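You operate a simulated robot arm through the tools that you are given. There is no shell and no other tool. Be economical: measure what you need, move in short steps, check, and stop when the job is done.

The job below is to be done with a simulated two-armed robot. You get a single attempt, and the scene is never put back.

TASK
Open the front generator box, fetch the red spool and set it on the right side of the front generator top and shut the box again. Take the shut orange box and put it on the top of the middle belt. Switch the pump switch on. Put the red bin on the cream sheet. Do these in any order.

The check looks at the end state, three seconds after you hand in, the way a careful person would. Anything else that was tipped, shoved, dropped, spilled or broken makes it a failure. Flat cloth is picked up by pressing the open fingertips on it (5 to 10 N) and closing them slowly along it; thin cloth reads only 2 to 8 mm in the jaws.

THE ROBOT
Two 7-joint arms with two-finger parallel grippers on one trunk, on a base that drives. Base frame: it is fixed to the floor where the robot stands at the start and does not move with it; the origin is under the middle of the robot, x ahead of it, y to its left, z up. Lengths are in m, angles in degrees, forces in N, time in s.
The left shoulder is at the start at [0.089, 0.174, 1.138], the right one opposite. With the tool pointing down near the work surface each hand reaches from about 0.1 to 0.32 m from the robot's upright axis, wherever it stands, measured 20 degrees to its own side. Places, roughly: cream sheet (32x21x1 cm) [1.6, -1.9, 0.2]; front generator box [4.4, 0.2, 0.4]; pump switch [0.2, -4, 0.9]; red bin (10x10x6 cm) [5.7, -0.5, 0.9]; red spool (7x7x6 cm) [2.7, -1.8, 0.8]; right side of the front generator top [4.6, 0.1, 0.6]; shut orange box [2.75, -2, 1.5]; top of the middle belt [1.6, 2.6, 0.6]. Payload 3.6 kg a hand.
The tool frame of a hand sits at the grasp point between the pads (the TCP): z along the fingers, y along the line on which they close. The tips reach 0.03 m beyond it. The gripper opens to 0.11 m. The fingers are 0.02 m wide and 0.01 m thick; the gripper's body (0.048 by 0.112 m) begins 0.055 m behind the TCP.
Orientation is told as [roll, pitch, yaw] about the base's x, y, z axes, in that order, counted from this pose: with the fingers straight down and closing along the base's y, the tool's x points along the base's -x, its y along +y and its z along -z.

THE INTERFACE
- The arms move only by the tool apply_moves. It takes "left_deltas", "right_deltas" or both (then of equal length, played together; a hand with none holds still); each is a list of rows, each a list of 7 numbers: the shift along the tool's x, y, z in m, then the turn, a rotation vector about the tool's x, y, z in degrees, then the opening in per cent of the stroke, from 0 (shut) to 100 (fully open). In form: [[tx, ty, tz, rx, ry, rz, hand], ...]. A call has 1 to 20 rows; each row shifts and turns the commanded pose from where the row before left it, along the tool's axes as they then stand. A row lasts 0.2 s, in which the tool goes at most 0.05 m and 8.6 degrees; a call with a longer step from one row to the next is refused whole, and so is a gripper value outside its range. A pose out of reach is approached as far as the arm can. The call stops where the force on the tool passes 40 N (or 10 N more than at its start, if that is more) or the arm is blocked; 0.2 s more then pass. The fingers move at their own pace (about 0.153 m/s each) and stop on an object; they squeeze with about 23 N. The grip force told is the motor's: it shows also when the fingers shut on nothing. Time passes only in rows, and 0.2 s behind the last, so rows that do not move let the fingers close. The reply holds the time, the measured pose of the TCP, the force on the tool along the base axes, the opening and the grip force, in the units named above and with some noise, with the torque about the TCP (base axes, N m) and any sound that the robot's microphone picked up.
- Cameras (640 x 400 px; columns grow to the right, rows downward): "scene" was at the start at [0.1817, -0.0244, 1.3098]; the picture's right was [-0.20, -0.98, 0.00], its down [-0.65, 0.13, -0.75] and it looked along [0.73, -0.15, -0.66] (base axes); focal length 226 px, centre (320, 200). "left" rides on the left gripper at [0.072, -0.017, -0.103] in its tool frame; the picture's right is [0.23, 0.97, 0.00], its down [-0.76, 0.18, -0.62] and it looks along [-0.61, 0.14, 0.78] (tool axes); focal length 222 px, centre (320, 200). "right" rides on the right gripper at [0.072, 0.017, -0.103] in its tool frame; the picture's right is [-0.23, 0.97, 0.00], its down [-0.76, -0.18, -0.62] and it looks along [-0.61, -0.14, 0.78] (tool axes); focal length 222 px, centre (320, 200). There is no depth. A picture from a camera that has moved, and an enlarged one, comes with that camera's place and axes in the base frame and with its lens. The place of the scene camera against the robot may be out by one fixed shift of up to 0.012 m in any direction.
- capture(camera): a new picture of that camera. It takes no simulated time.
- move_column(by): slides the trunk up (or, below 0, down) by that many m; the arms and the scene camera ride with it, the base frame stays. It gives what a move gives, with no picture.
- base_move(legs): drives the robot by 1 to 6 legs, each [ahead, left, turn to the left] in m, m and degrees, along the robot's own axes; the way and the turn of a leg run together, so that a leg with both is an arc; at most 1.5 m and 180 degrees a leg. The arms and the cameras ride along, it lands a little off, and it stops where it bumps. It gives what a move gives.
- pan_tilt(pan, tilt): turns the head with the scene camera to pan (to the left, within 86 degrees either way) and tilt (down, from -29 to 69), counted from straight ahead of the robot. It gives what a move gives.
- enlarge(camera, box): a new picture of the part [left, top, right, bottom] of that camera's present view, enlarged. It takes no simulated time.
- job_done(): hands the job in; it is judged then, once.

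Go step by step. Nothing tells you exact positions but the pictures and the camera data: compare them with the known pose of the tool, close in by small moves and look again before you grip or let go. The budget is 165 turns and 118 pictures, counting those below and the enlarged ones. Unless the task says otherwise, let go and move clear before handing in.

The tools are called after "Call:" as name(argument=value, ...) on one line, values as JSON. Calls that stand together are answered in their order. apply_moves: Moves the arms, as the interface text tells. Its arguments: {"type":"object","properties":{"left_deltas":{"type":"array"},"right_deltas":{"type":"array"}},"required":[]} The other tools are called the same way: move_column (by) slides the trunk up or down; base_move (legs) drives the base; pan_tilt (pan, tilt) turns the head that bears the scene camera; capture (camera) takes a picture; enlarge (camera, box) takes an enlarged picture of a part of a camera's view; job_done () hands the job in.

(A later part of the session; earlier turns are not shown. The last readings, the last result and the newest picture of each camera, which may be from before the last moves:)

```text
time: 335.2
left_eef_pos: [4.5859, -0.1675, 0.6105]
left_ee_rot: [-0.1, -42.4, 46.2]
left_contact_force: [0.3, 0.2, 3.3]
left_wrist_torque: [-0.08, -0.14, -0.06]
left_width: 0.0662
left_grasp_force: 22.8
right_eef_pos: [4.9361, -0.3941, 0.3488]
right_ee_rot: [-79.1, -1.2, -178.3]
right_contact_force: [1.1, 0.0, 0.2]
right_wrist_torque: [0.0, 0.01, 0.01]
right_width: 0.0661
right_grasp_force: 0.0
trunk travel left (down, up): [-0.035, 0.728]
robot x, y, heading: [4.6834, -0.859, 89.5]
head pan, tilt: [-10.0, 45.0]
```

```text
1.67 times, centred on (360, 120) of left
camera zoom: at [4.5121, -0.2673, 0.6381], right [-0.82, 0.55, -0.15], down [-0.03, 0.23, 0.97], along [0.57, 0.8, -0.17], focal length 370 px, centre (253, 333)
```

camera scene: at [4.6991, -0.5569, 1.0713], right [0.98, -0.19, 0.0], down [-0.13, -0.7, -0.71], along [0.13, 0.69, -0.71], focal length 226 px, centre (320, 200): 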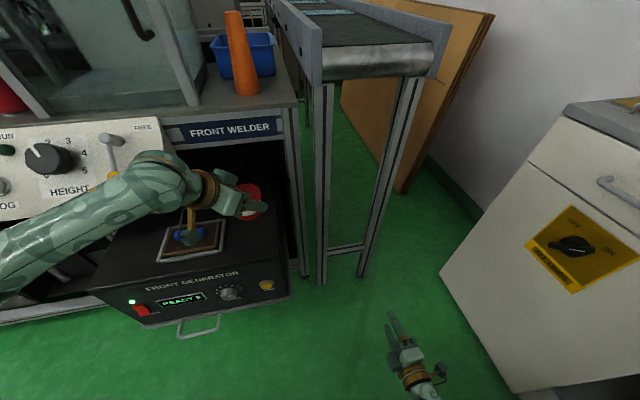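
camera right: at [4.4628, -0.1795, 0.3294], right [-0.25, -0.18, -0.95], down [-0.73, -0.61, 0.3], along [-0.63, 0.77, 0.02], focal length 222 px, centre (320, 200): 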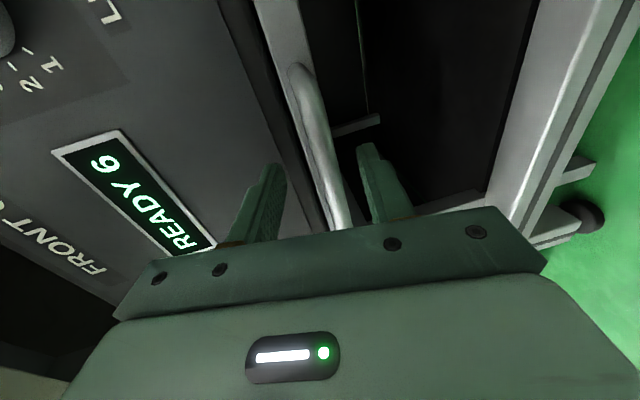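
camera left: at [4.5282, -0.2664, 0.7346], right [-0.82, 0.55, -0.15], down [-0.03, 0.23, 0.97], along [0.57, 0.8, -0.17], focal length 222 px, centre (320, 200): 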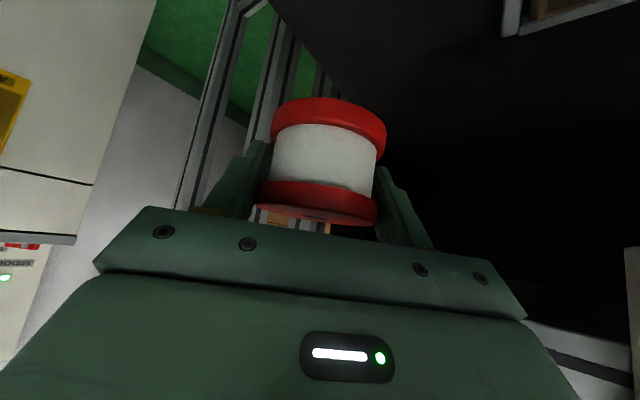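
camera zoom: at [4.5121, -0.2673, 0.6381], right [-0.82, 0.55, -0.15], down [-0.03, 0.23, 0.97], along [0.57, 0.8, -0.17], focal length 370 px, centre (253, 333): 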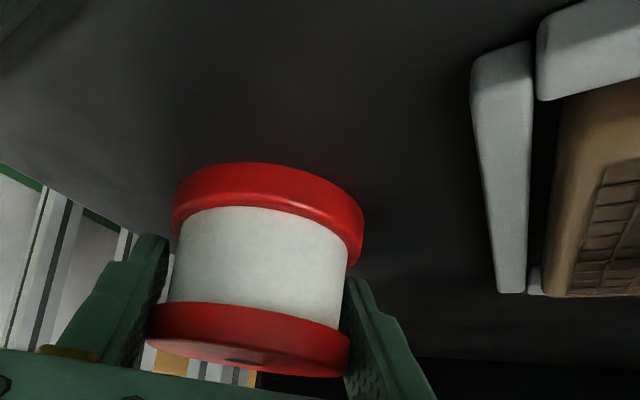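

Contact. I'll release and withdraw along the finger axis.

Call:
apply_moves(left_deltas=[[0, 0, 0, 0, 0, 0, 70], [0, 0, 0, 0, 0, 0, 100], [0, 0, 0, 0, 0, 0, 100], [0, 0, -0.02, 0, 0, 0, 100], [0, 0, -0.03, 0, 0, 0, 100], [0, 0, -0.04, 0, 0, 0, 100], [0, 0, -0.04, 0, 0, 0, 100], [0, -0.04, -0.02, 0, 0, 0, 100], [0, -0.04, -0.02, 0, 0, 0, 100]])

Call:
capture(camera="scene")

```text
time: 337.2
left_eef_pos: [4.5601, -0.3053, 0.7357]
left_ee_rot: [-0.2, -42.2, 46.2]
left_contact_force: [0.4, -0.1, -0.1]
left_wrist_torque: [0.0, -0.03, 0.0]
left_width: 0.11
left_grasp_force: 0.0
right_eef_pos: [4.936, -0.3944, 0.3489]
right_ee_rot: [-79.2, -1.4, -178.2]
right_contact_force: [0.6, 1.2, -0.3]
right_wrist_torque: [-0.03, 0.01, -0.04]
right_width: 0.0659
right_grasp_force: 0.0
trunk travel left (down, up): [-0.035, 0.728]
robot x, y, heading: [4.6783, -0.8533, 89.5]
head pan, tilt: [-10.0, 45.0]
```

```text
19 pictures are left
camera scene: at [4.6992, -0.5572, 1.0714], right [0.98, -0.19, 0.0], down [-0.13, -0.7, -0.71], along [0.13, 0.69, -0.71], focal length 226 px, centre (320, 200)
```

scene: 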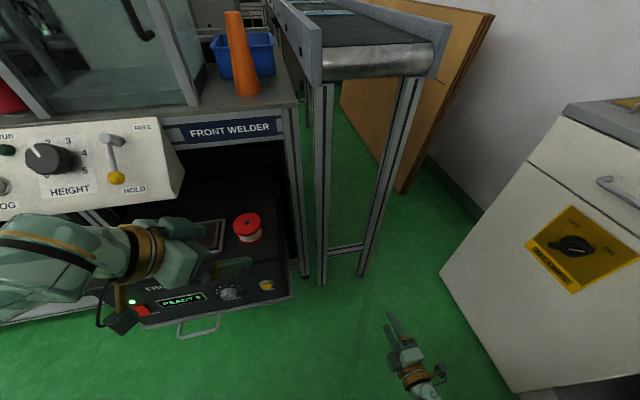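

The spool stands upright on the right side of the top. I'll raise the left hand, go back left, and re-grip the handle to push the generator in.

Call:
apply_moves(left_deltas=[[-0.0283, 0, -0.031, 0, 0, 0, 100], [-0.0283, 0, -0.031, 0, 0, 0, 100], [-0.0283, 0, -0.031, 0, 0, 0, 100], [-0.0283, 0, -0.031, 0, 0, 0, 100], [-0.0283, 0, -0.031, 0, 0, 0, 100], [-0.0283, 0, -0.031, 0, 0, 0, 100], [-0.0283, 0, -0.031, 0, 0, 0, 100], [-0.0283, 0, -0.031, 0, 0, 0, 100], [-0.0283, 0, -0.031, 0, 0, 0, 100], [-0.0283, 0, -0.031, 0, 0, 0, 100]])

Call:
base_move(legs=[[0, 0.545, 0.3]])

Call:
capture(camera="right")

```text
time: 339.4
left_eef_pos: [4.5622, -0.3089, 1.1551]
left_ee_rot: [-0.1, -42.4, 46.2]
left_contact_force: [0.0, -0.3, -0.1]
left_wrist_torque: [0.01, 0.04, -0.01]
left_width: 0.1102
left_grasp_force: 0.2
right_eef_pos: [4.9356, -0.3936, 0.3494]
right_ee_rot: [-79.2, -1.3, -178.3]
right_contact_force: [0.1, 0.7, 0.4]
right_wrist_torque: [-0.04, 0.02, -0.01]
right_width: 0.0659
right_grasp_force: 0.1
trunk travel left (down, up): [-0.035, 0.728]
robot x, y, heading: [4.6813, -0.8593, 89.3]
head pan, tilt: [-10.0, 45.0]
```

```text
time: 342.5
left_eef_pos: [4.016, -0.3007, 1.1547]
left_ee_rot: [-0.2, -42.3, 46.2]
left_contact_force: [0.5, -0.6, -0.6]
left_wrist_torque: [0.04, -0.03, 0.0]
left_width: 0.11
left_grasp_force: 0.0
right_eef_pos: [4.39, -0.3863, 0.3484]
right_ee_rot: [-79.0, -1.4, -178.3]
right_contact_force: [0.5, 0.2, -0.6]
right_wrist_torque: [-0.01, 0.0, 0.02]
right_width: 0.066
right_grasp_force: 0.1
trunk travel left (down, up): [-0.035, 0.728]
robot x, y, heading: [4.1324, -0.8491, 89.2]
head pan, tilt: [-10.0, 45.0]
```

```text
18 pictures are left
camera right: at [4.4665, -0.4893, 0.3504], right [-0.24, -0.19, -0.95], down [-0.74, -0.6, 0.31], along [-0.63, 0.78, 0.0], focal length 222 px, centre (320, 200)
```

right: 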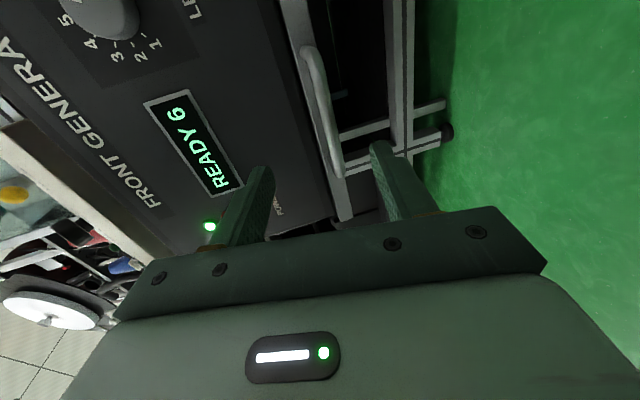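

Call:
apply_moves(right_deltas=[[0, 0.0017, 0.0227, 0, 0, 0, 55], [0, 0.0017, 0.0227, 0, 0, 0, 50], [0, 0.0017, 0.0227, 0, 0, 0, 45], [0, 0.0017, 0.0227, 0, 0, 0, 45], [0, 0, 0, 0, 0, 0, 0], [0, 0, 0, 0, 0, 0, 0], [0, 0, 0, 0, 0, 0, 0]])

Call:
base_move(legs=[[0.15, 0, 0]])

Call:
apply_moves(right_deltas=[[0, -0.002, 0.015, 0, 0, 0, 0], [0, -0.002, 0.015, 0, 0, 0, 0], [0, -0.002, 0.015, 0, 0, 0, 0], [0, -0.002, 0.015, 0, 0, 0, 0], [0, 0, 0, 0, 0, 0, 0]])

Call:
capture(camera="scene")

```text
time: 344.1
left_eef_pos: [4.0162, -0.301, 1.1544]
left_ee_rot: [-0.2, -42.3, 46.2]
left_contact_force: [0.3, -0.3, 0.2]
left_wrist_torque: [0.04, -0.01, 0.01]
left_width: 0.1099
left_grasp_force: 0.0
right_eef_pos: [4.3866, -0.3026, 0.3239]
right_ee_rot: [-79.0, -1.2, -178.3]
right_contact_force: [-2.6, -0.9, -13.5]
right_wrist_torque: [-0.05, -1.12, -0.19]
right_width: 0.012
right_grasp_force: 44.3
trunk travel left (down, up): [-0.035, 0.728]
robot x, y, heading: [4.134, -0.8516, 89.4]
head pan, tilt: [-10.0, 45.0]
```

```text
time: 345.5
left_eef_pos: [4.0153, -0.1498, 1.1532]
left_ee_rot: [-0.2, -42.2, 46.4]
left_contact_force: [-0.2, -1.0, 0.0]
left_wrist_torque: [0.01, 0.02, -0.01]
left_width: 0.11
left_grasp_force: 0.1
right_eef_pos: [4.385, -0.1513, 0.3225]
right_ee_rot: [-78.9, -1.2, -177.9]
right_contact_force: [-28.8, -3.8, -20.4]
right_wrist_torque: [-0.12, -0.69, 0.91]
right_width: 0.0119
right_grasp_force: 44.7
trunk travel left (down, up): [-0.035, 0.728]
robot x, y, heading: [4.1351, -0.7017, 89.7]
head pan, tilt: [-10.0, 45.0]
```

```text
time: 346.7
left_eef_pos: [4.0154, -0.1513, 1.1548]
left_ee_rot: [-0.1, -42.3, 46.4]
left_contact_force: [0.8, -0.3, 0.0]
left_wrist_torque: [-0.03, 0.0, -0.02]
left_width: 0.1099
left_grasp_force: 0.0
right_eef_pos: [4.3838, -0.0896, 0.3239]
right_ee_rot: [-79.1, -1.2, -178.1]
right_contact_force: [3.6, 5.8, 3.9]
right_wrist_torque: [0.08, -0.93, 0.04]
right_width: 0.0121
right_grasp_force: 45.2
trunk travel left (down, up): [-0.035, 0.728]
robot x, y, heading: [4.1359, -0.6975, 89.6]
head pan, tilt: [-10.0, 45.0]
```

```text
17 pictures are left
camera scene: at [4.1526, -0.4002, 1.0714], right [0.98, -0.18, 0.0], down [-0.13, -0.7, -0.71], along [0.13, 0.69, -0.71], focal length 226 px, centre (320, 200)
```

scene: 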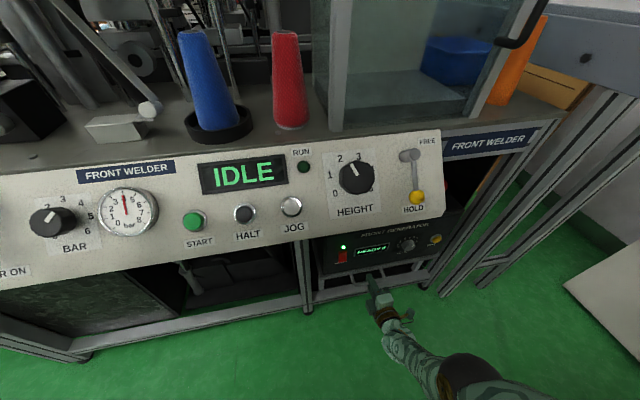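

Nearly in. I'll push gently until it seats.

Call:
apply_moves(right_deltas=[[0, -0.0005, 0.004, 0, 0, 0, 0], [0, -0.0005, 0.004, 0, 0, 0, 0], [0, -0.0005, 0.004, 0, 0, 0, 0], [0, -0.0005, 0.004, 0, 0, 0, 0], [0, 0, 0, 0, 0, 0, 0]])

```text
time: 347.9
left_eef_pos: [4.0173, -0.1501, 1.1529]
left_ee_rot: [-0.2, -42.3, 46.5]
left_contact_force: [-0.2, -0.1, 0.3]
left_wrist_torque: [0.0, 0.07, 0.02]
left_width: 0.1099
left_grasp_force: 0.0
right_eef_pos: [4.3838, -0.0819, 0.323]
right_ee_rot: [-78.5, -1.3, -177.8]
right_contact_force: [-1.9, -2.9, -20.0]
right_wrist_torque: [-0.07, -1.12, -0.94]
right_width: 0.0119
right_grasp_force: 45.0
right hand out of reach, approached as far as the arm can: row 1, 2
trunk travel left (down, up): [-0.035, 0.728]
robot x, y, heading: [4.1333, -0.6995, 89.6]
head pan, tilt: [-10.0, 45.0]
```

Call:
base_move(legs=[[0.015, 0, 0]])

```text
time: 348.6
left_eef_pos: [4.0162, -0.1468, 1.1553]
left_ee_rot: [-0.1, -42.4, 46.3]
left_contact_force: [0.9, -0.6, -0.3]
left_wrist_torque: [-0.01, -0.01, -0.01]
left_width: 0.11
left_grasp_force: 0.1
right_eef_pos: [4.3839, -0.0818, 0.3222]
right_ee_rot: [-78.4, -1.1, -177.7]
right_contact_force: [-2.1, -6.2, 10.1]
right_wrist_torque: [0.12, -1.09, -0.43]
right_width: 0.0116
right_grasp_force: 44.9
trunk travel left (down, up): [-0.035, 0.728]
robot x, y, heading: [4.1351, -0.6952, 89.4]
head pan, tilt: [-10.0, 45.0]
stopped in leg 1: the force on the tool passed its limit at 52 N (the readings are from after the stop); the commanded pose is now the measured one
```

It hit the end stop, so the generator is shut. I'll release, withdraw and back off.

Call:
apply_moves(right_deltas=[[0, 0, 0, 0, 0, 0, 50], [0, 0, 0, 0, 0, 0, 50], [0, 0, -0.03, 0, 0, 0, 50], [0, 0, -0.03, 0, 0, 0, 50], [0, 0, -0.03, 0, 0, 0, 50], [0, 0, -0.03, 0, 0, 0, 50]])

Call:
base_move(legs=[[-0.15, 0, 0.5], [0, -0.45, 0]])

Call:
capture(camera="scene")

```text
time: 350.1
left_eef_pos: [4.0161, -0.1459, 1.1549]
left_ee_rot: [-0.1, -42.3, 46.3]
left_contact_force: [0.6, -0.2, 0.4]
left_wrist_torque: [-0.02, 0.02, -0.04]
left_width: 0.1102
left_grasp_force: 0.1
right_eef_pos: [4.3903, -0.1815, 0.2911]
right_ee_rot: [-78.3, -1.3, -177.7]
right_contact_force: [-0.1, 0.6, 0.0]
right_wrist_torque: [0.02, -0.02, 0.01]
right_width: 0.0549
right_grasp_force: 0.0
right hand out of reach, approached as far as the arm can: row 3, 4, 5, 6
trunk travel left (down, up): [-0.035, 0.728]
robot x, y, heading: [4.135, -0.6945, 89.5]
head pan, tilt: [-10.0, 45.0]
```

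```text
time: 353.7
left_eef_pos: [4.458, -0.2992, 1.1543]
left_ee_rot: [-0.1, -42.4, 46.4]
left_contact_force: [-0.9, -0.1, -0.3]
left_wrist_torque: [0.04, 0.01, 0.03]
left_width: 0.1101
left_grasp_force: 0.0
right_eef_pos: [4.8318, -0.3361, 0.2907]
right_ee_rot: [-78.2, -1.2, -177.6]
right_contact_force: [-0.7, -0.5, -0.1]
right_wrist_torque: [0.0, 0.01, -0.01]
right_width: 0.055
right_grasp_force: 0.2
trunk travel left (down, up): [-0.035, 0.728]
robot x, y, heading: [4.5772, -0.8489, 89.5]
head pan, tilt: [-10.0, 45.0]
```

```text
16 pictures are left
camera scene: at [4.5946, -0.5479, 1.0713], right [0.98, -0.18, 0.0], down [-0.13, -0.7, -0.71], along [0.13, 0.69, -0.71], focal length 226 px, centre (320, 200)
```

scene: 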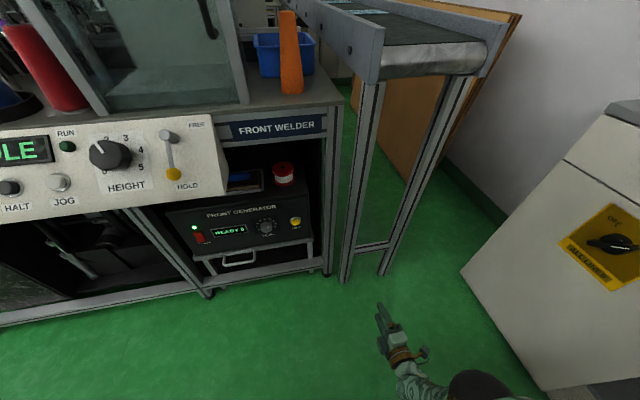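

The spool stands on the generator's right top and it is shut. Now for the red bin: I'll raise the trunk and look at the console on the right.

Call:
move_column(by=0.4)

Call:
pan_tilt(pan=-65, tilt=35)

Call:
capture(camera="scene")

```text
time: 357.6
left_eef_pos: [4.457, -0.2996, 1.5543]
left_ee_rot: [-0.2, -42.3, 46.5]
left_contact_force: [-0.1, -0.5, -0.1]
left_wrist_torque: [-0.01, 0.01, 0.0]
left_width: 0.1099
left_grasp_force: 0.0
right_eef_pos: [4.8321, -0.2515, 0.8868]
right_ee_rot: [-102.2, 0.0, -177.3]
right_contact_force: [-0.5, 0.5, -0.1]
right_wrist_torque: [-0.03, 0.0, -0.03]
right_width: 0.0552
right_grasp_force: 0.0
trunk travel left (down, up): [-0.435, 0.328]
robot x, y, heading: [4.5781, -0.8483, 89.7]
head pan, tilt: [-10.0, 45.0]
```

```text
time: 358.8
left_eef_pos: [4.4576, -0.2992, 1.5549]
left_ee_rot: [-0.1, -42.2, 46.4]
left_contact_force: [0.1, 0.4, -0.3]
left_wrist_torque: [-0.03, 0.02, -0.02]
left_width: 0.1098
left_grasp_force: 0.1
right_eef_pos: [4.8314, -0.2522, 0.8871]
right_ee_rot: [-102.2, 0.1, -177.3]
right_contact_force: [-0.7, -0.2, 0.9]
right_wrist_torque: [-0.04, 0.04, 0.01]
right_width: 0.0549
right_grasp_force: 0.0
trunk travel left (down, up): [-0.435, 0.328]
robot x, y, heading: [4.5769, -0.8483, 89.5]
head pan, tilt: [-65.0, 35.0]
```

```text
15 pictures are left
camera scene: at [4.6584, -0.7824, 1.5025], right [0.42, -0.91, 0.0], down [-0.52, -0.24, -0.82], along [0.74, 0.34, -0.57], focal length 226 px, centre (320, 200)
```

scene: 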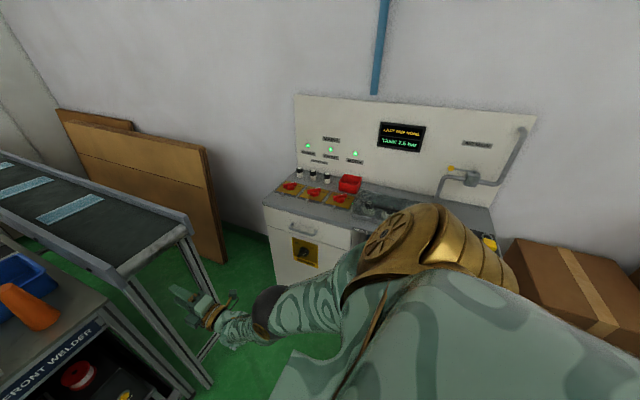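

The bin is at about (5.6, -0.51) on the console, which faces -x. I'll lift the right hand out of the way, point the left hand straight ahead, and turn to face +x.

Call:
apply_moves(left_deltas=[[0, 0, 0, -5.94, 0, -5.94, 100], [0, 0, 0, -5.94, 0, -5.94, 100], [0, 0, 0, -5.94, 0, -5.94, 100], [0, 0, 0, -5.94, 0, -5.94, 100], [0, 0, 0, -5.94, 0, -5.94, 100], [0, 0, 0, 0, 0, 0, 100]], right_deltas=[[0, -0.039, 0.0083, 0, 0, 0, 50], [0, -0.039, 0.0083, 0, 0, 0, 50], [0, -0.039, 0.0083, 0, 0, 0, 50], [0, -0.039, 0.0083, 0, 0, 0, 50], [0, -0.039, 0.0083, 0, 0, 0, 50], [0, 0, 0, 0, 0, 0, 50]])

Call:
base_move(legs=[[0, 0.3, 0], [0, 0, -45], [0, 0, -44.5]])

```text
time: 360.2
left_eef_pos: [4.4564, -0.2993, 1.5548]
left_ee_rot: [2.3, -42.9, 86.9]
left_contact_force: [-0.7, 0.0, 0.0]
left_wrist_torque: [-0.01, -0.01, -0.01]
left_width: 0.11
left_grasp_force: 0.1
right_eef_pos: [4.8392, -0.1543, 0.9881]
right_ee_rot: [-102.1, 0.0, -177.3]
right_contact_force: [0.5, 0.5, 0.4]
right_wrist_torque: [-0.02, -0.01, 0.01]
right_width: 0.055
right_grasp_force: 0.1
right hand out of reach, approached as far as the arm can: row 1, 2, 3, 4, 5
trunk travel left (down, up): [-0.435, 0.328]
robot x, y, heading: [4.5785, -0.8497, 89.7]
head pan, tilt: [-65.0, 35.0]
```

```text
time: 366.3
left_eef_pos: [4.8316, -0.7224, 1.5547]
left_ee_rot: [2.4, -42.9, -3.1]
left_contact_force: [0.0, -0.4, -0.2]
left_wrist_torque: [-0.03, -0.01, 0.01]
left_width: 0.11
left_grasp_force: 0.0
right_eef_pos: [4.9778, -1.1047, 0.9869]
right_ee_rot: [-102.3, -0.1, 92.8]
right_contact_force: [0.9, 0.3, 0.4]
right_wrist_torque: [-0.01, -0.04, -0.01]
right_width: 0.0548
right_grasp_force: 0.1
trunk travel left (down, up): [-0.435, 0.328]
robot x, y, heading: [4.285, -0.8405, -0.2]
head pan, tilt: [-65.0, 35.0]
```

Call:
apply_moves(right_deltas=[[0, 0.01, -0.035, 0, 0, 0, 50], [0, 0.01, -0.035, 0, 0, 0, 50], [0, 0.01, -0.035, 0, 0, 0, 50], [0, 0.01, -0.035, 0, 0, 0, 50], [0, 0.01, -0.035, 0, 0, 0, 50], [0, 0.01, -0.035, 0, 0, 0, 50], [0, 0.01, -0.035, 0, 0, 0, 50], [0, 0.01, -0.035, 0, 0, 0, 50]])

Call:
base_move(legs=[[0, 0.2, 0], [0.4, 0, 0]])

Call:
pan_tilt(pan=0, tilt=35)

Call:
capture(camera="scene")

```text
time: 367.7
left_eef_pos: [4.829, -0.7217, 1.5553]
left_ee_rot: [2.3, -43.0, -3.0]
left_contact_force: [0.9, -0.5, 0.5]
left_wrist_torque: [0.0, 0.01, 0.03]
left_width: 0.1099
left_grasp_force: 0.2
right_eef_pos: [4.8303, -1.1116, 0.8612]
right_ee_rot: [-103.8, 0.8, 93.3]
right_contact_force: [-2.7, 7.5, 11.9]
right_wrist_torque: [-0.78, 1.33, -1.15]
right_width: 0.055
right_grasp_force: 0.0
right hand out of reach, approached as far as the arm can: row 1, 2, 3, 4, 5, 6
trunk travel left (down, up): [-0.435, 0.328]
robot x, y, heading: [4.2803, -0.8469, -0.1]
head pan, tilt: [-65.0, 35.0]
stopped in row 7 (right hand): the force on the tool passed its limit at 55 N (the readings are from after the stop); the commanded pose is now the measured one
```

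```text
time: 371.4
left_eef_pos: [5.2296, -0.5248, 1.5552]
left_ee_rot: [2.4, -42.9, -3.0]
left_contact_force: [0.2, 0.4, -0.1]
left_wrist_torque: [-0.01, -0.01, -0.03]
left_width: 0.1099
left_grasp_force: 0.0
right_eef_pos: [5.2293, -0.9154, 0.8588]
right_ee_rot: [-103.4, 0.7, 93.3]
right_contact_force: [-0.8, -0.3, 0.8]
right_wrist_torque: [0.01, -0.03, 0.01]
right_width: 0.0553
right_grasp_force: 0.0
trunk travel left (down, up): [-0.435, 0.328]
robot x, y, heading: [4.6829, -0.6482, -0.2]
head pan, tilt: [-65.0, 35.0]
```

```text
time: 372.8
left_eef_pos: [5.2285, -0.5239, 1.5554]
left_ee_rot: [2.4, -43.0, -3.0]
left_contact_force: [-0.1, 0.6, -1.0]
left_wrist_torque: [-0.01, 0.01, -0.03]
left_width: 0.1098
left_grasp_force: 0.0
right_eef_pos: [5.2289, -0.9173, 0.8604]
right_ee_rot: [-103.5, 0.7, 93.2]
right_contact_force: [-0.8, 0.2, 0.4]
right_wrist_torque: [0.01, -0.02, 0.0]
right_width: 0.055
right_grasp_force: 0.0
trunk travel left (down, up): [-0.435, 0.328]
robot x, y, heading: [4.6795, -0.6518, -0.1]
head pan, tilt: [0.0, 35.0]
```

```text
14 pictures are left
camera scene: at [4.8056, -0.6545, 1.5025], right [0.0, -1.0, 0.0], down [-0.57, 0.0, -0.82], along [0.82, 0.0, -0.57], focal length 226 px, centre (320, 200)
```

scene: 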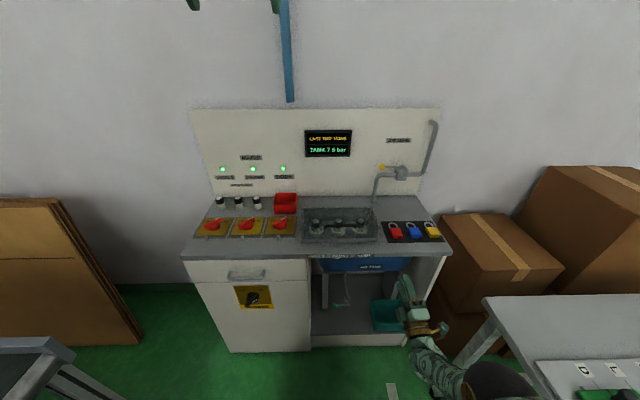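

The bin is at about (5.606, -0.502), behind the red rotary switches. I'll enlarge it to plan the grip.

Call:
enlarge(camera="scene", box=[245, 175, 325, 225])

```text
8.00 times, centred on (285, 200) of scene
camera zoom: at [4.8056, -0.6545, 1.5025], right [0.0, -1.0, 0.0], down [-0.57, 0.0, -0.82], along [0.82, 0.0, -0.57], focal length 1811 px, centre (600, 200)
```

zoom: 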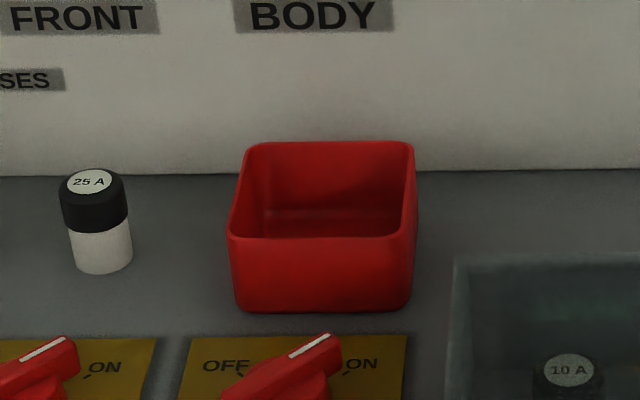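

The bin is empty with thin walls, so I'll pinch its left wall. First I'll bring the right hand back to a normal posture so it won't hit the console.

Call:
apply_moves(right_deltas=[[0, 0, 0, 0, 0, 8.2, 50], [0, 0, 0, 0, 0, 8.2, 50], [0, 0, 0, 0, 0, 8.2, 50], [0, 0, 0, 0, 0, 8.2, 50], [0, 0, 0, 0, 0, 8.2, 50], [0, 0, 0, 0, 0, 8.2, 50], [0, 0, 0, 0, 0, 8.2, 50], [0, 0, 0, 0, 0, 8.2, 50], [0, 0, 0, 0, 0, 8.2, 50], [0, 0, 0, 0, 0, 8.2, 50], [0, 0, 0, 0, 0, 8.2, 50], [0, 0, 0, 0, 8.2, 0, 50], [0, 0, 0, 0, 8.2, 0, 50], [0, 0, 0, 0, 8.2, 0, 50], [0, 0, 0, 0, 8.2, 0, 50], [0, 0, 0, 0, 8.2, 0, 50], [0, 0, 0, 0, 8.2, 0, 50], [0, 0, 0, 0, 8.2, 0, 50]])

Call:
apply_moves(right_deltas=[[-0.004, 0, -0.04, 0, 0, 0, 50], [-0.004, 0, -0.04, 0, 0, 0, 50], [-0.004, 0, -0.04, 0, 0, 0, 50], [-0.004, 0, -0.04, 0, 0, 0, 50], [-0.004, 0, -0.04, 0, 0, 0, 50], [-0.004, 0, -0.04, 0, 0, 0, 50], [-0.004, 0, -0.04, 0, 0, 0, 50]])

```text
time: 376.6
left_eef_pos: [5.2286, -0.5234, 1.5543]
left_ee_rot: [2.4, -42.9, -3.0]
left_contact_force: [0.3, 0.5, 0.1]
left_wrist_torque: [0.03, -0.02, 0.02]
left_width: 0.1098
left_grasp_force: 0.1
right_eef_pos: [5.2918, -0.9213, 0.7753]
right_ee_rot: [-0.5, -48.4, 4.1]
right_contact_force: [-0.4, 0.7, -0.3]
right_wrist_torque: [0.01, -0.02, 0.0]
right_width: 0.0551
right_grasp_force: 0.0
right hand out of reach, approached as far as the arm can: row 12, 13, 14, 15, 16, 17
trunk travel left (down, up): [-0.435, 0.328]
robot x, y, heading: [4.6777, -0.6465, -0.4]
head pan, tilt: [0.0, 35.0]
```

```text
time: 378.2
left_eef_pos: [5.2292, -0.5235, 1.5555]
left_ee_rot: [2.3, -42.8, -2.9]
left_contact_force: [0.3, -0.6, 1.1]
left_wrist_torque: [0.02, 0.01, 0.01]
left_width: 0.11
left_grasp_force: 0.1
right_eef_pos: [5.3034, -0.9377, 0.7896]
right_ee_rot: [-0.7, -46.0, 3.7]
right_contact_force: [-1.0, 0.2, -0.3]
right_wrist_torque: [0.0, 0.03, 0.02]
right_width: 0.0552
right_grasp_force: 0.0
right hand out of reach, approached as far as the arm can: row 1, 2, 3, 4, 5, 6, 7
trunk travel left (down, up): [-0.435, 0.328]
robot x, y, heading: [4.6815, -0.6452, -0.3]
head pan, tilt: [0.0, 35.0]
```

The right arm is stuck in the low-elbow posture. I'll back off and swing it sideways, as I did for the left arm, to recover it.

Call:
base_move(legs=[[-0.3, 0, 0]])

Call:
apply_moves(right_deltas=[[0, 0, 0, -6, 0, -5.8, 50], [0, 0, 0, -6, 0, -5.8, 50], [0, 0, 0, -6, 0, -5.8, 50], [0, 0, 0, -6, 0, -5.8, 50], [0, 0, 0, -6, 0, -5.8, 50], [0, 0, 0, -6, 0, -5.8, 50], [0, 0, 0, -6, 0, -5.8, 50], [0, 0, 0, -6, 0, -5.8, 50], [0, 0, 0, -6, 0, -5.8, 50], [0, 0, 0, -6, 0, -5.8, 50]])

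```text
time: 380.2
left_eef_pos: [4.927, -0.5249, 1.5558]
left_ee_rot: [2.4, -42.9, -3.3]
left_contact_force: [-0.8, 1.1, -0.5]
left_wrist_torque: [0.0, 0.01, -0.01]
left_width: 0.1096
left_grasp_force: 0.1
right_eef_pos: [4.9985, -0.9398, 0.7903]
right_ee_rot: [-0.7, -46.2, 3.5]
right_contact_force: [-0.1, -0.9, 0.5]
right_wrist_torque: [0.04, -0.03, 0.01]
right_width: 0.055
right_grasp_force: 0.2
trunk travel left (down, up): [-0.435, 0.328]
robot x, y, heading: [4.3795, -0.6431, -0.5]
head pan, tilt: [0.0, 35.0]
```

```text
time: 382.4
left_eef_pos: [4.9274, -0.5235, 1.5554]
left_ee_rot: [2.2, -42.8, -3.2]
left_contact_force: [-0.8, 0.6, 0.6]
left_wrist_torque: [-0.03, -0.01, -0.03]
left_width: 0.1101
left_grasp_force: 0.0
right_eef_pos: [4.9008, -0.8646, 0.8374]
right_ee_rot: [-0.2, -45.5, 86.8]
right_contact_force: [-0.7, 0.5, -0.3]
right_wrist_torque: [0.02, 0.0, -0.01]
right_width: 0.0551
right_grasp_force: 0.0
right hand out of reach, approached as far as the arm can: row 1, 2, 3, 4, 5, 6, 7, 8, 9, 10
trunk travel left (down, up): [-0.435, 0.328]
robot x, y, heading: [4.3787, -0.6445, -0.6]
head pan, tilt: [0.0, 35.0]
```

Call:
apply_moves(right_deltas=[[-0.014, 0.0286, -0.028, 0, 0, 0, 50], [-0.014, 0.0286, -0.028, 0, 0, 0, 50], [-0.014, 0.0286, -0.028, 0, 0, 0, 50], [-0.014, 0.0286, -0.028, 0, 0, 0, 50], [-0.014, 0.0286, -0.028, 0, 0, 0, 50], [-0.014, 0.0286, -0.028, 0, 0, 0, 50], [-0.014, 0.0286, -0.028, 0, 0, 0, 50], [0, 0, 0, 0, 0, 0, 50]])

```text
time: 384.2
left_eef_pos: [4.9288, -0.526, 1.5553]
left_ee_rot: [2.4, -42.9, -3.4]
left_contact_force: [0.1, 0.0, -0.6]
left_wrist_torque: [0.0, -0.01, -0.01]
left_width: 0.11
left_grasp_force: 0.0
right_eef_pos: [4.9002, -0.9892, 0.9057]
right_ee_rot: [-0.2, -45.7, 86.7]
right_contact_force: [-0.5, -0.6, 0.8]
right_wrist_torque: [0.0, -0.01, -0.02]
right_width: 0.0551
right_grasp_force: 0.0
right hand out of reach, approached as far as the arm can: row 1, 2, 3, 4, 5, 6, 7
trunk travel left (down, up): [-0.435, 0.328]
robot x, y, heading: [4.3812, -0.6459, -0.5]
head pan, tilt: [0.0, 35.0]
```

Call:
apply_moves(right_deltas=[[-0.01, 0.03, -0.01, 0, 0, 0, 50], [-0.01, 0.03, -0.01, 0, 0, 0, 50], [-0.01, 0.03, -0.01, 0, 0, 0, 50], [-0.01, 0.03, -0.01, 0, 0, 0, 50], [-0.01, 0.03, -0.01, 0, 0, 0, 50], [-0.01, 0.03, -0.01, 0, 0, 0, 50], [-0.01, 0.03, -0.01, 0, 0, 0, 50], [0, 0, 0, 0, 0, 0, 50]])

Call:
capture(camera="scene")

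```text
time: 386.0
left_eef_pos: [4.9282, -0.5239, 1.5552]
left_ee_rot: [2.4, -42.9, -3.3]
left_contact_force: [-0.6, 0.1, 0.5]
left_wrist_torque: [0.04, -0.03, -0.02]
left_width: 0.1099
left_grasp_force: 0.1
right_eef_pos: [4.842, -1.0804, 0.903]
right_ee_rot: [-0.1, -45.6, 86.7]
right_contact_force: [-0.5, -0.3, -1.4]
right_wrist_torque: [0.01, -0.02, 0.01]
right_width: 0.0548
right_grasp_force: 0.1
right hand out of reach, approached as far as the arm can: row 1, 2, 3, 4, 5, 6, 7
trunk travel left (down, up): [-0.435, 0.328]
robot x, y, heading: [4.3763, -0.643, -0.6]
head pan, tilt: [0.0, 35.0]
```

```text
12 pictures are left
camera scene: at [4.5037, -0.6533, 1.5025], right [-0.01, -1.0, 0.0], down [-0.57, 0.0, -0.82], along [0.82, -0.01, -0.57], focal length 226 px, centre (320, 200)
```

scene: 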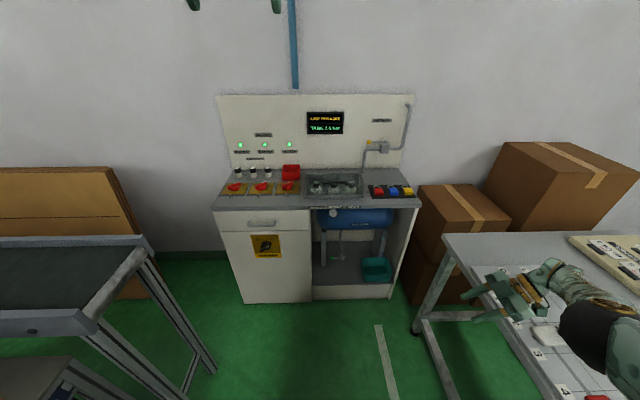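

The right hand has drifted over bench 2, so I'll lift it clear with the trunk at once.

Call:
move_column(by=0.3)

Call:
capture(camera="right")

```text
time: 389.0
left_eef_pos: [4.9276, -0.525, 1.8549]
left_ee_rot: [2.4, -42.9, -3.3]
left_contact_force: [0.5, 0.6, 0.0]
left_wrist_torque: [0.0, -0.01, -0.02]
left_width: 0.1099
left_grasp_force: 0.0
right_eef_pos: [4.8446, -1.0791, 1.2278]
right_ee_rot: [-4.7, -45.6, 89.8]
right_contact_force: [-0.4, -0.9, -0.1]
right_wrist_torque: [0.01, 0.0, 0.02]
right_width: 0.0552
right_grasp_force: 0.0
trunk travel left (down, up): [-0.735, 0.028]
robot x, y, heading: [4.3798, -0.6437, -0.2]
head pan, tilt: [0.0, 35.0]
```

```text
11 pictures are left
camera right: at [4.8202, -1.2023, 1.2472], right [-0.97, 0.22, 0.11], down [0.13, 0.08, 0.99], along [0.21, 0.97, -0.1], focal length 222 px, centre (320, 200)
```

right: 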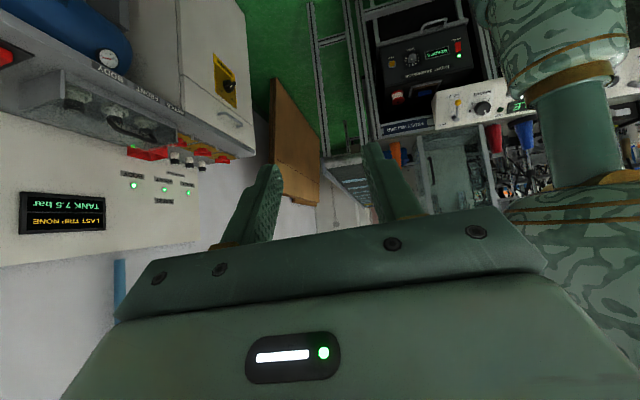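

Call:
apply_moves(right_deltas=[[-0.028, 0.01, 0.028, 0, 0, 0, 50], [-0.028, 0.01, 0.028, 0, 0, 0, 50], [-0.028, 0.02, 0.028, 0, 0, 0, 50], [-0.028, 0.02, 0.028, 0, 0, 0, 50], [0, 0, 0, 0, 0, 0, 50]])

```text
time: 390.2
left_eef_pos: [4.927, -0.5255, 1.8555]
left_ee_rot: [2.4, -42.9, -3.2]
left_contact_force: [-0.5, -0.5, -0.1]
left_wrist_torque: [0.0, 0.0, -0.01]
left_width: 0.11
left_grasp_force: 0.0
right_eef_pos: [4.8777, -0.966, 1.1735]
right_ee_rot: [-4.5, -45.8, 89.8]
right_contact_force: [-0.4, -0.1, -0.2]
right_wrist_torque: [0.0, 0.03, 0.02]
right_width: 0.0548
right_grasp_force: 0.2
right hand out of reach, approached as far as the arm can: row 1, 2, 3, 4
trunk travel left (down, up): [-0.735, 0.028]
robot x, y, heading: [4.3783, -0.6462, -0.5]
head pan, tilt: [0.0, 35.0]
```

I reckon the commanded pose drifted too close to the body. I'll command it back out to a comfortable spot ahead-right.

Call:
apply_moves(right_deltas=[[0.026, -0.0329, 0.016, 0, 0, 0, 50], [0.026, -0.0329, 0.016, 0, 0, 0, 50], [0.026, -0.0329, 0.016, 0, 0, 0, 50], [0.026, -0.0329, 0.016, 0, 0, 0, 50], [0.026, -0.0329, 0.016, 0, 0, 0, 50], [0.026, -0.0329, 0.016, 0, 0, 0, 50], [0.026, -0.0329, 0.016, 0, 0, 0, 50], [0.026, -0.0329, 0.016, 0, 0, 0, 50], [0.026, -0.0329, 0.016, 0, 0, 0, 50], [0.026, -0.0329, 0.016, 0, 0, 0, 50], [0.026, -0.0329, 0.016, 0, 0, 0, 50], [0.026, -0.0329, 0.016, 0, 0, 0, 50], [0, 0, 0, 0, 0, 0, 50]])

```text
time: 393.0
left_eef_pos: [4.927, -0.5257, 1.8565]
left_ee_rot: [2.4, -43.0, -3.2]
left_contact_force: [1.0, 0.4, 0.3]
left_wrist_torque: [0.03, 0.01, -0.02]
left_width: 0.1101
left_grasp_force: 0.1
right_eef_pos: [4.8787, -0.9659, 1.1735]
right_ee_rot: [-4.8, -45.6, 89.8]
right_contact_force: [-0.1, -0.2, 0.1]
right_wrist_torque: [0.02, -0.02, 0.03]
right_width: 0.0546
right_grasp_force: 0.0
right hand out of reach, approached as far as the arm can: row 1, 2, 3, 4, 5, 6, 7, 8, 9, 10, 11, 12
trunk travel left (down, up): [-0.735, 0.028]
robot x, y, heading: [4.3806, -0.6458, -0.4]
head pan, tilt: [0.0, 35.0]
```

The right arm is at full stretch, which is a singular pose. Turning the hand to point forward at this spot should shorten the arm and free it.

Call:
apply_moves(right_deltas=[[0, 0, 0, 6, 0, 5.8, 50], [0, 0, 0, 6, 0, 5.8, 50], [0, 0, 0, 6, 0, 5.8, 50], [0, 0, 0, 6, 0, 5.8, 50], [0, 0, 0, 6, 0, 5.8, 50], [0, 0, 0, 6, 0, 5.8, 50], [0, 0, 0, 6, 0, 5.8, 50], [0, 0, 0, 6, 0, 5.8, 50], [0, 0, 0, 6, 0, 5.8, 50], [0, 0, 0, 6, 0, 5.8, 50], [0, 0, 0, 6, 0, 5.8, 50], [0, 0, 0, 0, 0, 0, 50]])

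Call:
apply_moves(right_deltas=[[0.01, 0, -0.03, 0, 0, 0, 50], [0.01, 0, -0.03, 0, 0, 0, 50], [0.01, 0, -0.03, 0, 0, 0, 50], [0, 0, 0, 0, 0, 0, 50]])

```text
time: 395.6
left_eef_pos: [4.9275, -0.5268, 1.856]
left_ee_rot: [2.4, -42.9, -3.3]
left_contact_force: [-0.3, 0.1, 1.1]
left_wrist_torque: [0.02, 0.01, 0.03]
left_width: 0.1102
left_grasp_force: 0.1
right_eef_pos: [4.8803, -0.9662, 1.174]
right_ee_rot: [-0.2, -49.1, -5.1]
right_contact_force: [-0.2, 0.3, 0.1]
right_wrist_torque: [-0.01, 0.01, -0.01]
right_width: 0.0551
right_grasp_force: 0.0
trunk travel left (down, up): [-0.735, 0.028]
robot x, y, heading: [4.38, -0.6459, -0.7]
head pan, tilt: [0.0, 35.0]
```

```text
time: 396.6
left_eef_pos: [4.9272, -0.5258, 1.8553]
left_ee_rot: [2.4, -42.9, -3.3]
left_contact_force: [-0.6, 0.6, 0.0]
left_wrist_torque: [0.06, -0.02, 0.03]
left_width: 0.11
left_grasp_force: 0.1
right_eef_pos: [4.7904, -0.9575, 1.2128]
right_ee_rot: [-0.3, -49.1, -5.1]
right_contact_force: [0.4, 0.6, -0.4]
right_wrist_torque: [0.01, 0.02, 0.0]
right_width: 0.0549
right_grasp_force: 0.2
trunk travel left (down, up): [-0.735, 0.028]
robot x, y, heading: [4.3804, -0.6446, -0.5]
head pan, tilt: [0.0, 35.0]
```

The right arm is free again. I'll tuck the right hand up, lower the left a bit, then lower the trunk and approach the console.

Call:
apply_moves(right_deltas=[[-0.0268, 0, -0.0346, 0, 0, 0, 50], [-0.0268, 0, -0.0346, 0, 0, 0, 50], [-0.0268, 0, -0.0346, 0, 0, 0, 50], [-0.0268, 0, -0.0346, 0, 0, 0, 50], [-0.0268, 0, -0.0346, 0, 0, 0, 50], [-0.0268, 0, -0.0346, 0, 0, 0, 50], [-0.0268, 0, -0.0346, 0, 0, 0, 50], [0, 0, 0, 0, 0, 0, 50]], left_deltas=[[0.0146, 0, 0.0157, 1.2, 0, 0, 60], [0.0146, 0, 0.0157, 1.2, 0, 0, 60], [0.0146, 0, 0.0157, 0, 0, 0, 60], [0.0146, 0, 0.0157, 0, 0, 0, 60], [0.0146, 0, 0.0157, 0, 0, 0, 60], [0.0146, 0, 0.0157, 0, 0, 0, 60], [0.0146, 0, 0.0157, 0, 0, 0, 60], [0, 0, 0, -2.1, 0, -2.1, 60]])

Call:
move_column(by=-0.4)

```text
time: 398.4
left_eef_pos: [4.9273, -0.5278, 1.7047]
left_ee_rot: [0.0, -43.1, -0.4]
left_contact_force: [-0.6, -1.0, 0.4]
left_wrist_torque: [0.0, 0.0, 0.0]
left_width: 0.0659
left_grasp_force: 0.0
right_eef_pos: [4.7759, -0.9632, 1.5057]
right_ee_rot: [-0.2, -49.2, -5.1]
right_contact_force: [-0.4, -0.4, 0.0]
right_wrist_torque: [0.0, -0.04, 0.02]
right_width: 0.0552
right_grasp_force: 0.0
right hand out of reach, approached as far as the arm can: row 5, 6, 7
trunk travel left (down, up): [-0.735, 0.028]
robot x, y, heading: [4.3818, -0.6442, -0.7]
head pan, tilt: [0.0, 35.0]
```

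```text
time: 402.2
left_eef_pos: [4.9276, -0.5243, 1.3056]
left_ee_rot: [0.1, -42.8, -0.4]
left_contact_force: [0.3, 0.1, -0.6]
left_wrist_torque: [0.06, -0.01, -0.01]
left_width: 0.0661
left_grasp_force: 0.2
right_eef_pos: [4.8009, -0.9632, 1.0586]
right_ee_rot: [-0.9, -42.5, -4.5]
right_contact_force: [0.0, 0.2, -0.2]
right_wrist_torque: [-0.02, -0.02, 0.04]
right_width: 0.0552
right_grasp_force: 0.0
trunk travel left (down, up): [-0.335, 0.428]
robot x, y, heading: [4.3831, -0.6455, -0.3]
head pan, tilt: [0.0, 35.0]
```

Call:
base_move(legs=[[0.55, 0, 0.3]])

Call:
apply_moves(left_deltas=[[0.0272, 0.006, 0.0293, 0, 0, 0, 60], [0.0272, 0.006, 0.0293, 0, 0, 0, 60], [0.0272, 0.006, 0.0293, 0, 0, 0, 60], [0.0272, 0.006, 0.0293, 0, 0, 0, 60], [0.0272, 0.006, 0.0293, 0, 0, 0, 60], [0.0272, 0.006, 0.0293, 0, 0, 0, 60], [0, 0, 0, 0, 0, 0, 60]])

Call:
capture(camera="left")

```text
time: 405.4
left_eef_pos: [5.4659, -0.523, 1.3048]
left_ee_rot: [0.0, -42.9, 0.0]
left_contact_force: [0.4, -0.4, -0.1]
left_wrist_torque: [0.0, 0.03, 0.02]
left_width: 0.0659
left_grasp_force: 0.1
right_eef_pos: [5.3421, -0.9615, 1.0587]
right_ee_rot: [-0.8, -42.5, -4.1]
right_contact_force: [0.1, -0.5, -0.2]
right_wrist_torque: [0.01, -0.02, 0.01]
right_width: 0.0548
right_grasp_force: 0.0
trunk travel left (down, up): [-0.335, 0.428]
robot x, y, heading: [4.9154, -0.6457, -0.1]
head pan, tilt: [0.0, 35.0]
```

```text
time: 406.9
left_eef_pos: [5.4636, -0.489, 1.0616]
left_ee_rot: [0.1, -43.0, 0.0]
left_contact_force: [0.0, -0.9, -0.2]
left_wrist_torque: [-0.04, -0.03, 0.01]
left_width: 0.066
left_grasp_force: 0.0
right_eef_pos: [5.3412, -0.9622, 1.0591]
right_ee_rot: [-0.9, -42.5, -4.2]
right_contact_force: [0.5, -0.5, -0.2]
right_wrist_torque: [-0.02, -0.06, -0.01]
right_width: 0.0551
right_grasp_force: 0.1
trunk travel left (down, up): [-0.335, 0.428]
robot x, y, heading: [4.9158, -0.647, -0.3]
head pan, tilt: [0.0, 35.0]
```

```text
10 pictures are left
camera left: at [5.341, -0.506, 1.0887], right [-0.17, 0.97, -0.15], down [0.13, 0.18, 0.98], along [0.98, 0.14, -0.16], focal length 222 px, centre (320, 200)
```

left: 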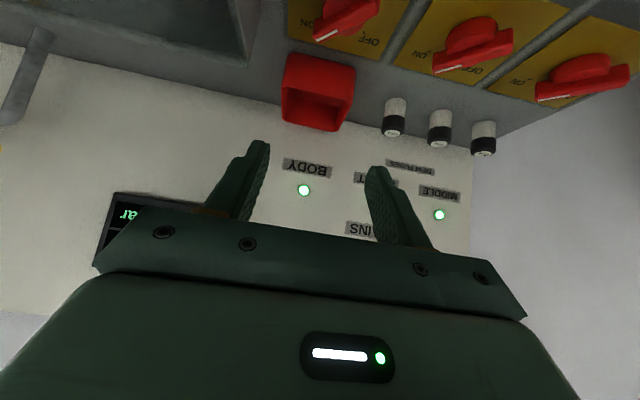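

The bin spans x≈5.636–5.74, y -0.545 to -0.443, with its rim at z≈0.89. I'll move in a bit and line up on its left wall.

Call:
base_move(legs=[[0.06, 0, 0.2]])

Call:
move_column(by=-0.05)

```text
time: 407.9
left_eef_pos: [5.5262, -0.487, 1.0616]
left_ee_rot: [0.1, -42.8, 0.1]
left_contact_force: [-0.3, 0.3, -0.6]
left_wrist_torque: [0.05, 0.0, -0.01]
left_width: 0.0662
left_grasp_force: 0.0
right_eef_pos: [5.404, -0.9609, 1.058]
right_ee_rot: [-1.0, -42.4, -4.0]
right_contact_force: [0.8, 0.3, -0.6]
right_wrist_torque: [0.01, 0.01, 0.02]
right_width: 0.0547
right_grasp_force: 0.0
trunk travel left (down, up): [-0.335, 0.428]
robot x, y, heading: [4.9773, -0.6513, 0.3]
head pan, tilt: [0.0, 35.0]
```

```text
time: 408.8
left_eef_pos: [5.5241, -0.4876, 1.013]
left_ee_rot: [0.2, -43.0, 0.2]
left_contact_force: [0.0, -0.7, 0.1]
left_wrist_torque: [0.0, 0.01, -0.02]
left_width: 0.0661
left_grasp_force: 0.1
right_eef_pos: [5.4112, -0.9618, 0.994]
right_ee_rot: [-1.1, -40.1, -3.8]
right_contact_force: [0.0, -1.1, 0.1]
right_wrist_torque: [0.02, 0.0, 0.02]
right_width: 0.055
right_grasp_force: 0.1
trunk travel left (down, up): [-0.285, 0.478]
robot x, y, heading: [4.9757, -0.6479, 0.3]
head pan, tilt: [0.0, 35.0]
```

Call:
apply_moves(left_deltas=[[-0.0066, 0.0139, 0.0335, 0, 0, 0, 45], [-0.0066, 0.0139, 0.0335, 0, 0, 0, 45], [-0.0066, 0.0139, 0.0335, 0, 0, 0, 45], [0, 0, 0, 0, 0, 0, 45]])

Call:
capture(camera="left")

```text
time: 409.8
left_eef_pos: [5.6046, -0.442, 0.9518]
left_ee_rot: [0.1, -42.9, 0.2]
left_contact_force: [-0.4, 0.0, 0.8]
left_wrist_torque: [0.0, 0.0, -0.04]
left_width: 0.0494
left_grasp_force: 0.1
right_eef_pos: [5.4127, -0.9614, 0.9937]
right_ee_rot: [-1.1, -40.1, -3.9]
right_contact_force: [0.5, 0.0, 1.8]
right_wrist_torque: [0.0, 0.01, -0.02]
right_width: 0.0551
right_grasp_force: 0.2
trunk travel left (down, up): [-0.285, 0.478]
robot x, y, heading: [4.9772, -0.6458, 0.1]
head pan, tilt: [0.0, 35.0]
```

```text
9 pictures are left
camera left: at [5.4816, -0.4598, 0.9766], right [-0.17, 0.97, -0.15], down [0.13, 0.18, 0.98], along [0.98, 0.15, -0.16], focal length 222 px, centre (320, 200)
```

left: 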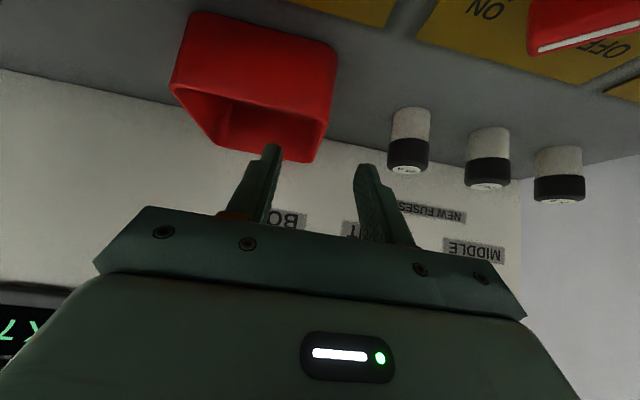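

The left wall is aligned between the fingers. I'll advance 0.088 along the fingers and close.

Call:
apply_moves(left_deltas=[[0, -0.0005, 0.02, 0, 0, 0, 45], [0, -0.0005, 0.02, 0, 0, 0, 45], [0, 0, 0.02, 0, 0, 0, 45], [0, 0, 0.016, 0, 0, 0, 45], [0, 0, 0.012, 0, 0, 0, 45], [0, 0, 0, 0, 0, 0, 45], [0, 0, 0, 0, 0, 0, 20], [0, 0, 0, 0, 0, 0, 0], [0, 0, 0, 0, 0, 0, 0], [0, 0, 0, 0, 0, 0, 0]])

```text
time: 412.0
left_eef_pos: [5.6654, -0.4449, 0.8877]
left_ee_rot: [0.1, -43.0, 0.3]
left_contact_force: [0.3, 0.1, -0.4]
left_wrist_torque: [-0.05, 0.05, 0.0]
left_width: 0.0029
left_grasp_force: 22.9
right_eef_pos: [5.4108, -0.9601, 0.9933]
right_ee_rot: [-1.2, -40.2, -3.9]
right_contact_force: [-0.9, -0.2, -0.2]
right_wrist_torque: [0.02, 0.0, -0.01]
right_width: 0.055
right_grasp_force: 0.1
trunk travel left (down, up): [-0.285, 0.478]
robot x, y, heading: [4.9766, -0.6516, 0.2]
head pan, tilt: [0.0, 35.0]
```

It has gripped a 3 mm wall. I'll lift and check.

Call:
apply_moves(left_deltas=[[-0.0136, 0, -0.0146, 0, 0, 0, 0], [-0.0136, 0, -0.0146, 0, 0, 0, 0], [-0.0205, 0, -0.0219, 0, 0, 0, 0], [-0.0205, 0, -0.0219, 0, 0, 0, 0], [-0.0205, 0, -0.0219, 0, 0, 0, 0], [0, 0, 0, 0, 0, 0, 0]])

Call:
capture(camera="left")

```text
time: 413.4
left_eef_pos: [5.667, -0.4437, 1.0208]
left_ee_rot: [0.0, -43.0, 0.3]
left_contact_force: [-0.3, 0.9, -2.0]
left_wrist_torque: [0.06, -0.04, -0.01]
left_width: 0.003
left_grasp_force: 22.9
right_eef_pos: [5.4116, -0.9602, 0.9932]
right_ee_rot: [-1.1, -40.1, -3.9]
right_contact_force: [0.8, 0.3, 0.1]
right_wrist_torque: [0.0, 0.0, 0.02]
right_width: 0.0548
right_grasp_force: 0.0
trunk travel left (down, up): [-0.285, 0.478]
robot x, y, heading: [4.9794, -0.6496, -0.0]
head pan, tilt: [0.0, 35.0]
```

```text
8 pictures are left
camera left: at [5.5442, -0.4611, 1.047], right [-0.17, 0.97, -0.15], down [0.13, 0.18, 0.98], along [0.98, 0.15, -0.16], focal length 222 px, centre (320, 200)
```

left: 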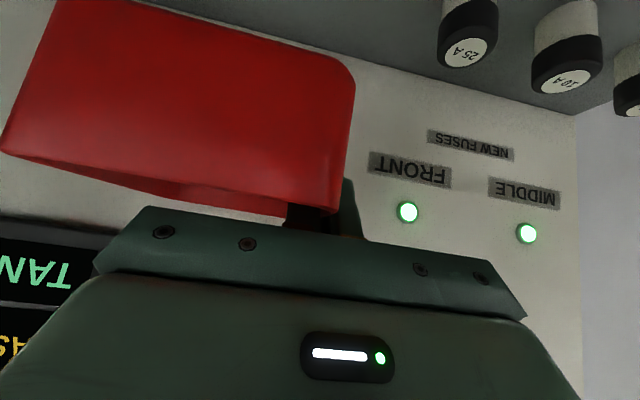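

The bin is held level. I'll back away along the aisle, raise the trunk, and go round to the back of the bench, where the cream sheet is reachable.

Call:
base_move(legs=[[-0.5, 0, 0]])

Call:
move_column(by=0.3)

Call:
base_move(legs=[[-1.3, -0.05, 0], [-1.3, 0, 0], [-1.0, 0, 0]])

```text
time: 416.4
left_eef_pos: [5.1581, -0.4444, 1.0211]
left_ee_rot: [0.1, -42.9, 0.3]
left_contact_force: [0.3, 0.2, -0.9]
left_wrist_torque: [0.02, -0.01, -0.01]
left_width: 0.0027
left_grasp_force: 23.1
right_eef_pos: [4.9038, -0.9625, 0.9939]
right_ee_rot: [-1.1, -40.2, -3.8]
right_contact_force: [0.4, -0.5, -0.5]
right_wrist_torque: [-0.01, 0.0, 0.03]
right_width: 0.0552
right_grasp_force: 0.2
trunk travel left (down, up): [-0.285, 0.478]
robot x, y, heading: [4.4712, -0.6506, 0.4]
head pan, tilt: [0.0, 35.0]
```

```text
time: 419.4
left_eef_pos: [5.1594, -0.4451, 1.3212]
left_ee_rot: [0.1, -42.9, 0.3]
left_contact_force: [-0.3, -0.6, -1.9]
left_wrist_torque: [0.05, -0.03, -0.01]
left_width: 0.0028
left_grasp_force: 23.0
right_eef_pos: [4.9052, -0.962, 1.294]
right_ee_rot: [-1.1, -40.1, -3.8]
right_contact_force: [0.4, -0.7, -0.9]
right_wrist_torque: [0.02, -0.02, 0.03]
right_width: 0.0552
right_grasp_force: 0.0
trunk travel left (down, up): [-0.585, 0.178]
robot x, y, heading: [4.4681, -0.6504, 0.2]
head pan, tilt: [0.0, 35.0]
```

```text
time: 436.8
left_eef_pos: [1.5897, -0.5156, 1.3209]
left_ee_rot: [0.1, -43.0, -0.1]
left_contact_force: [0.2, -1.3, -1.2]
left_wrist_torque: [0.03, 0.02, 0.0]
left_width: 0.0026
left_grasp_force: 22.8
right_eef_pos: [1.331, -1.0314, 1.2934]
right_ee_rot: [-1.1, -40.1, -4.2]
right_contact_force: [0.3, -0.5, -0.4]
right_wrist_torque: [-0.02, 0.02, 0.01]
right_width: 0.0549
right_grasp_force: 0.0
trunk travel left (down, up): [-0.585, 0.178]
robot x, y, heading: [0.8949, -0.7142, -0.2]
head pan, tilt: [0.0, 35.0]
```

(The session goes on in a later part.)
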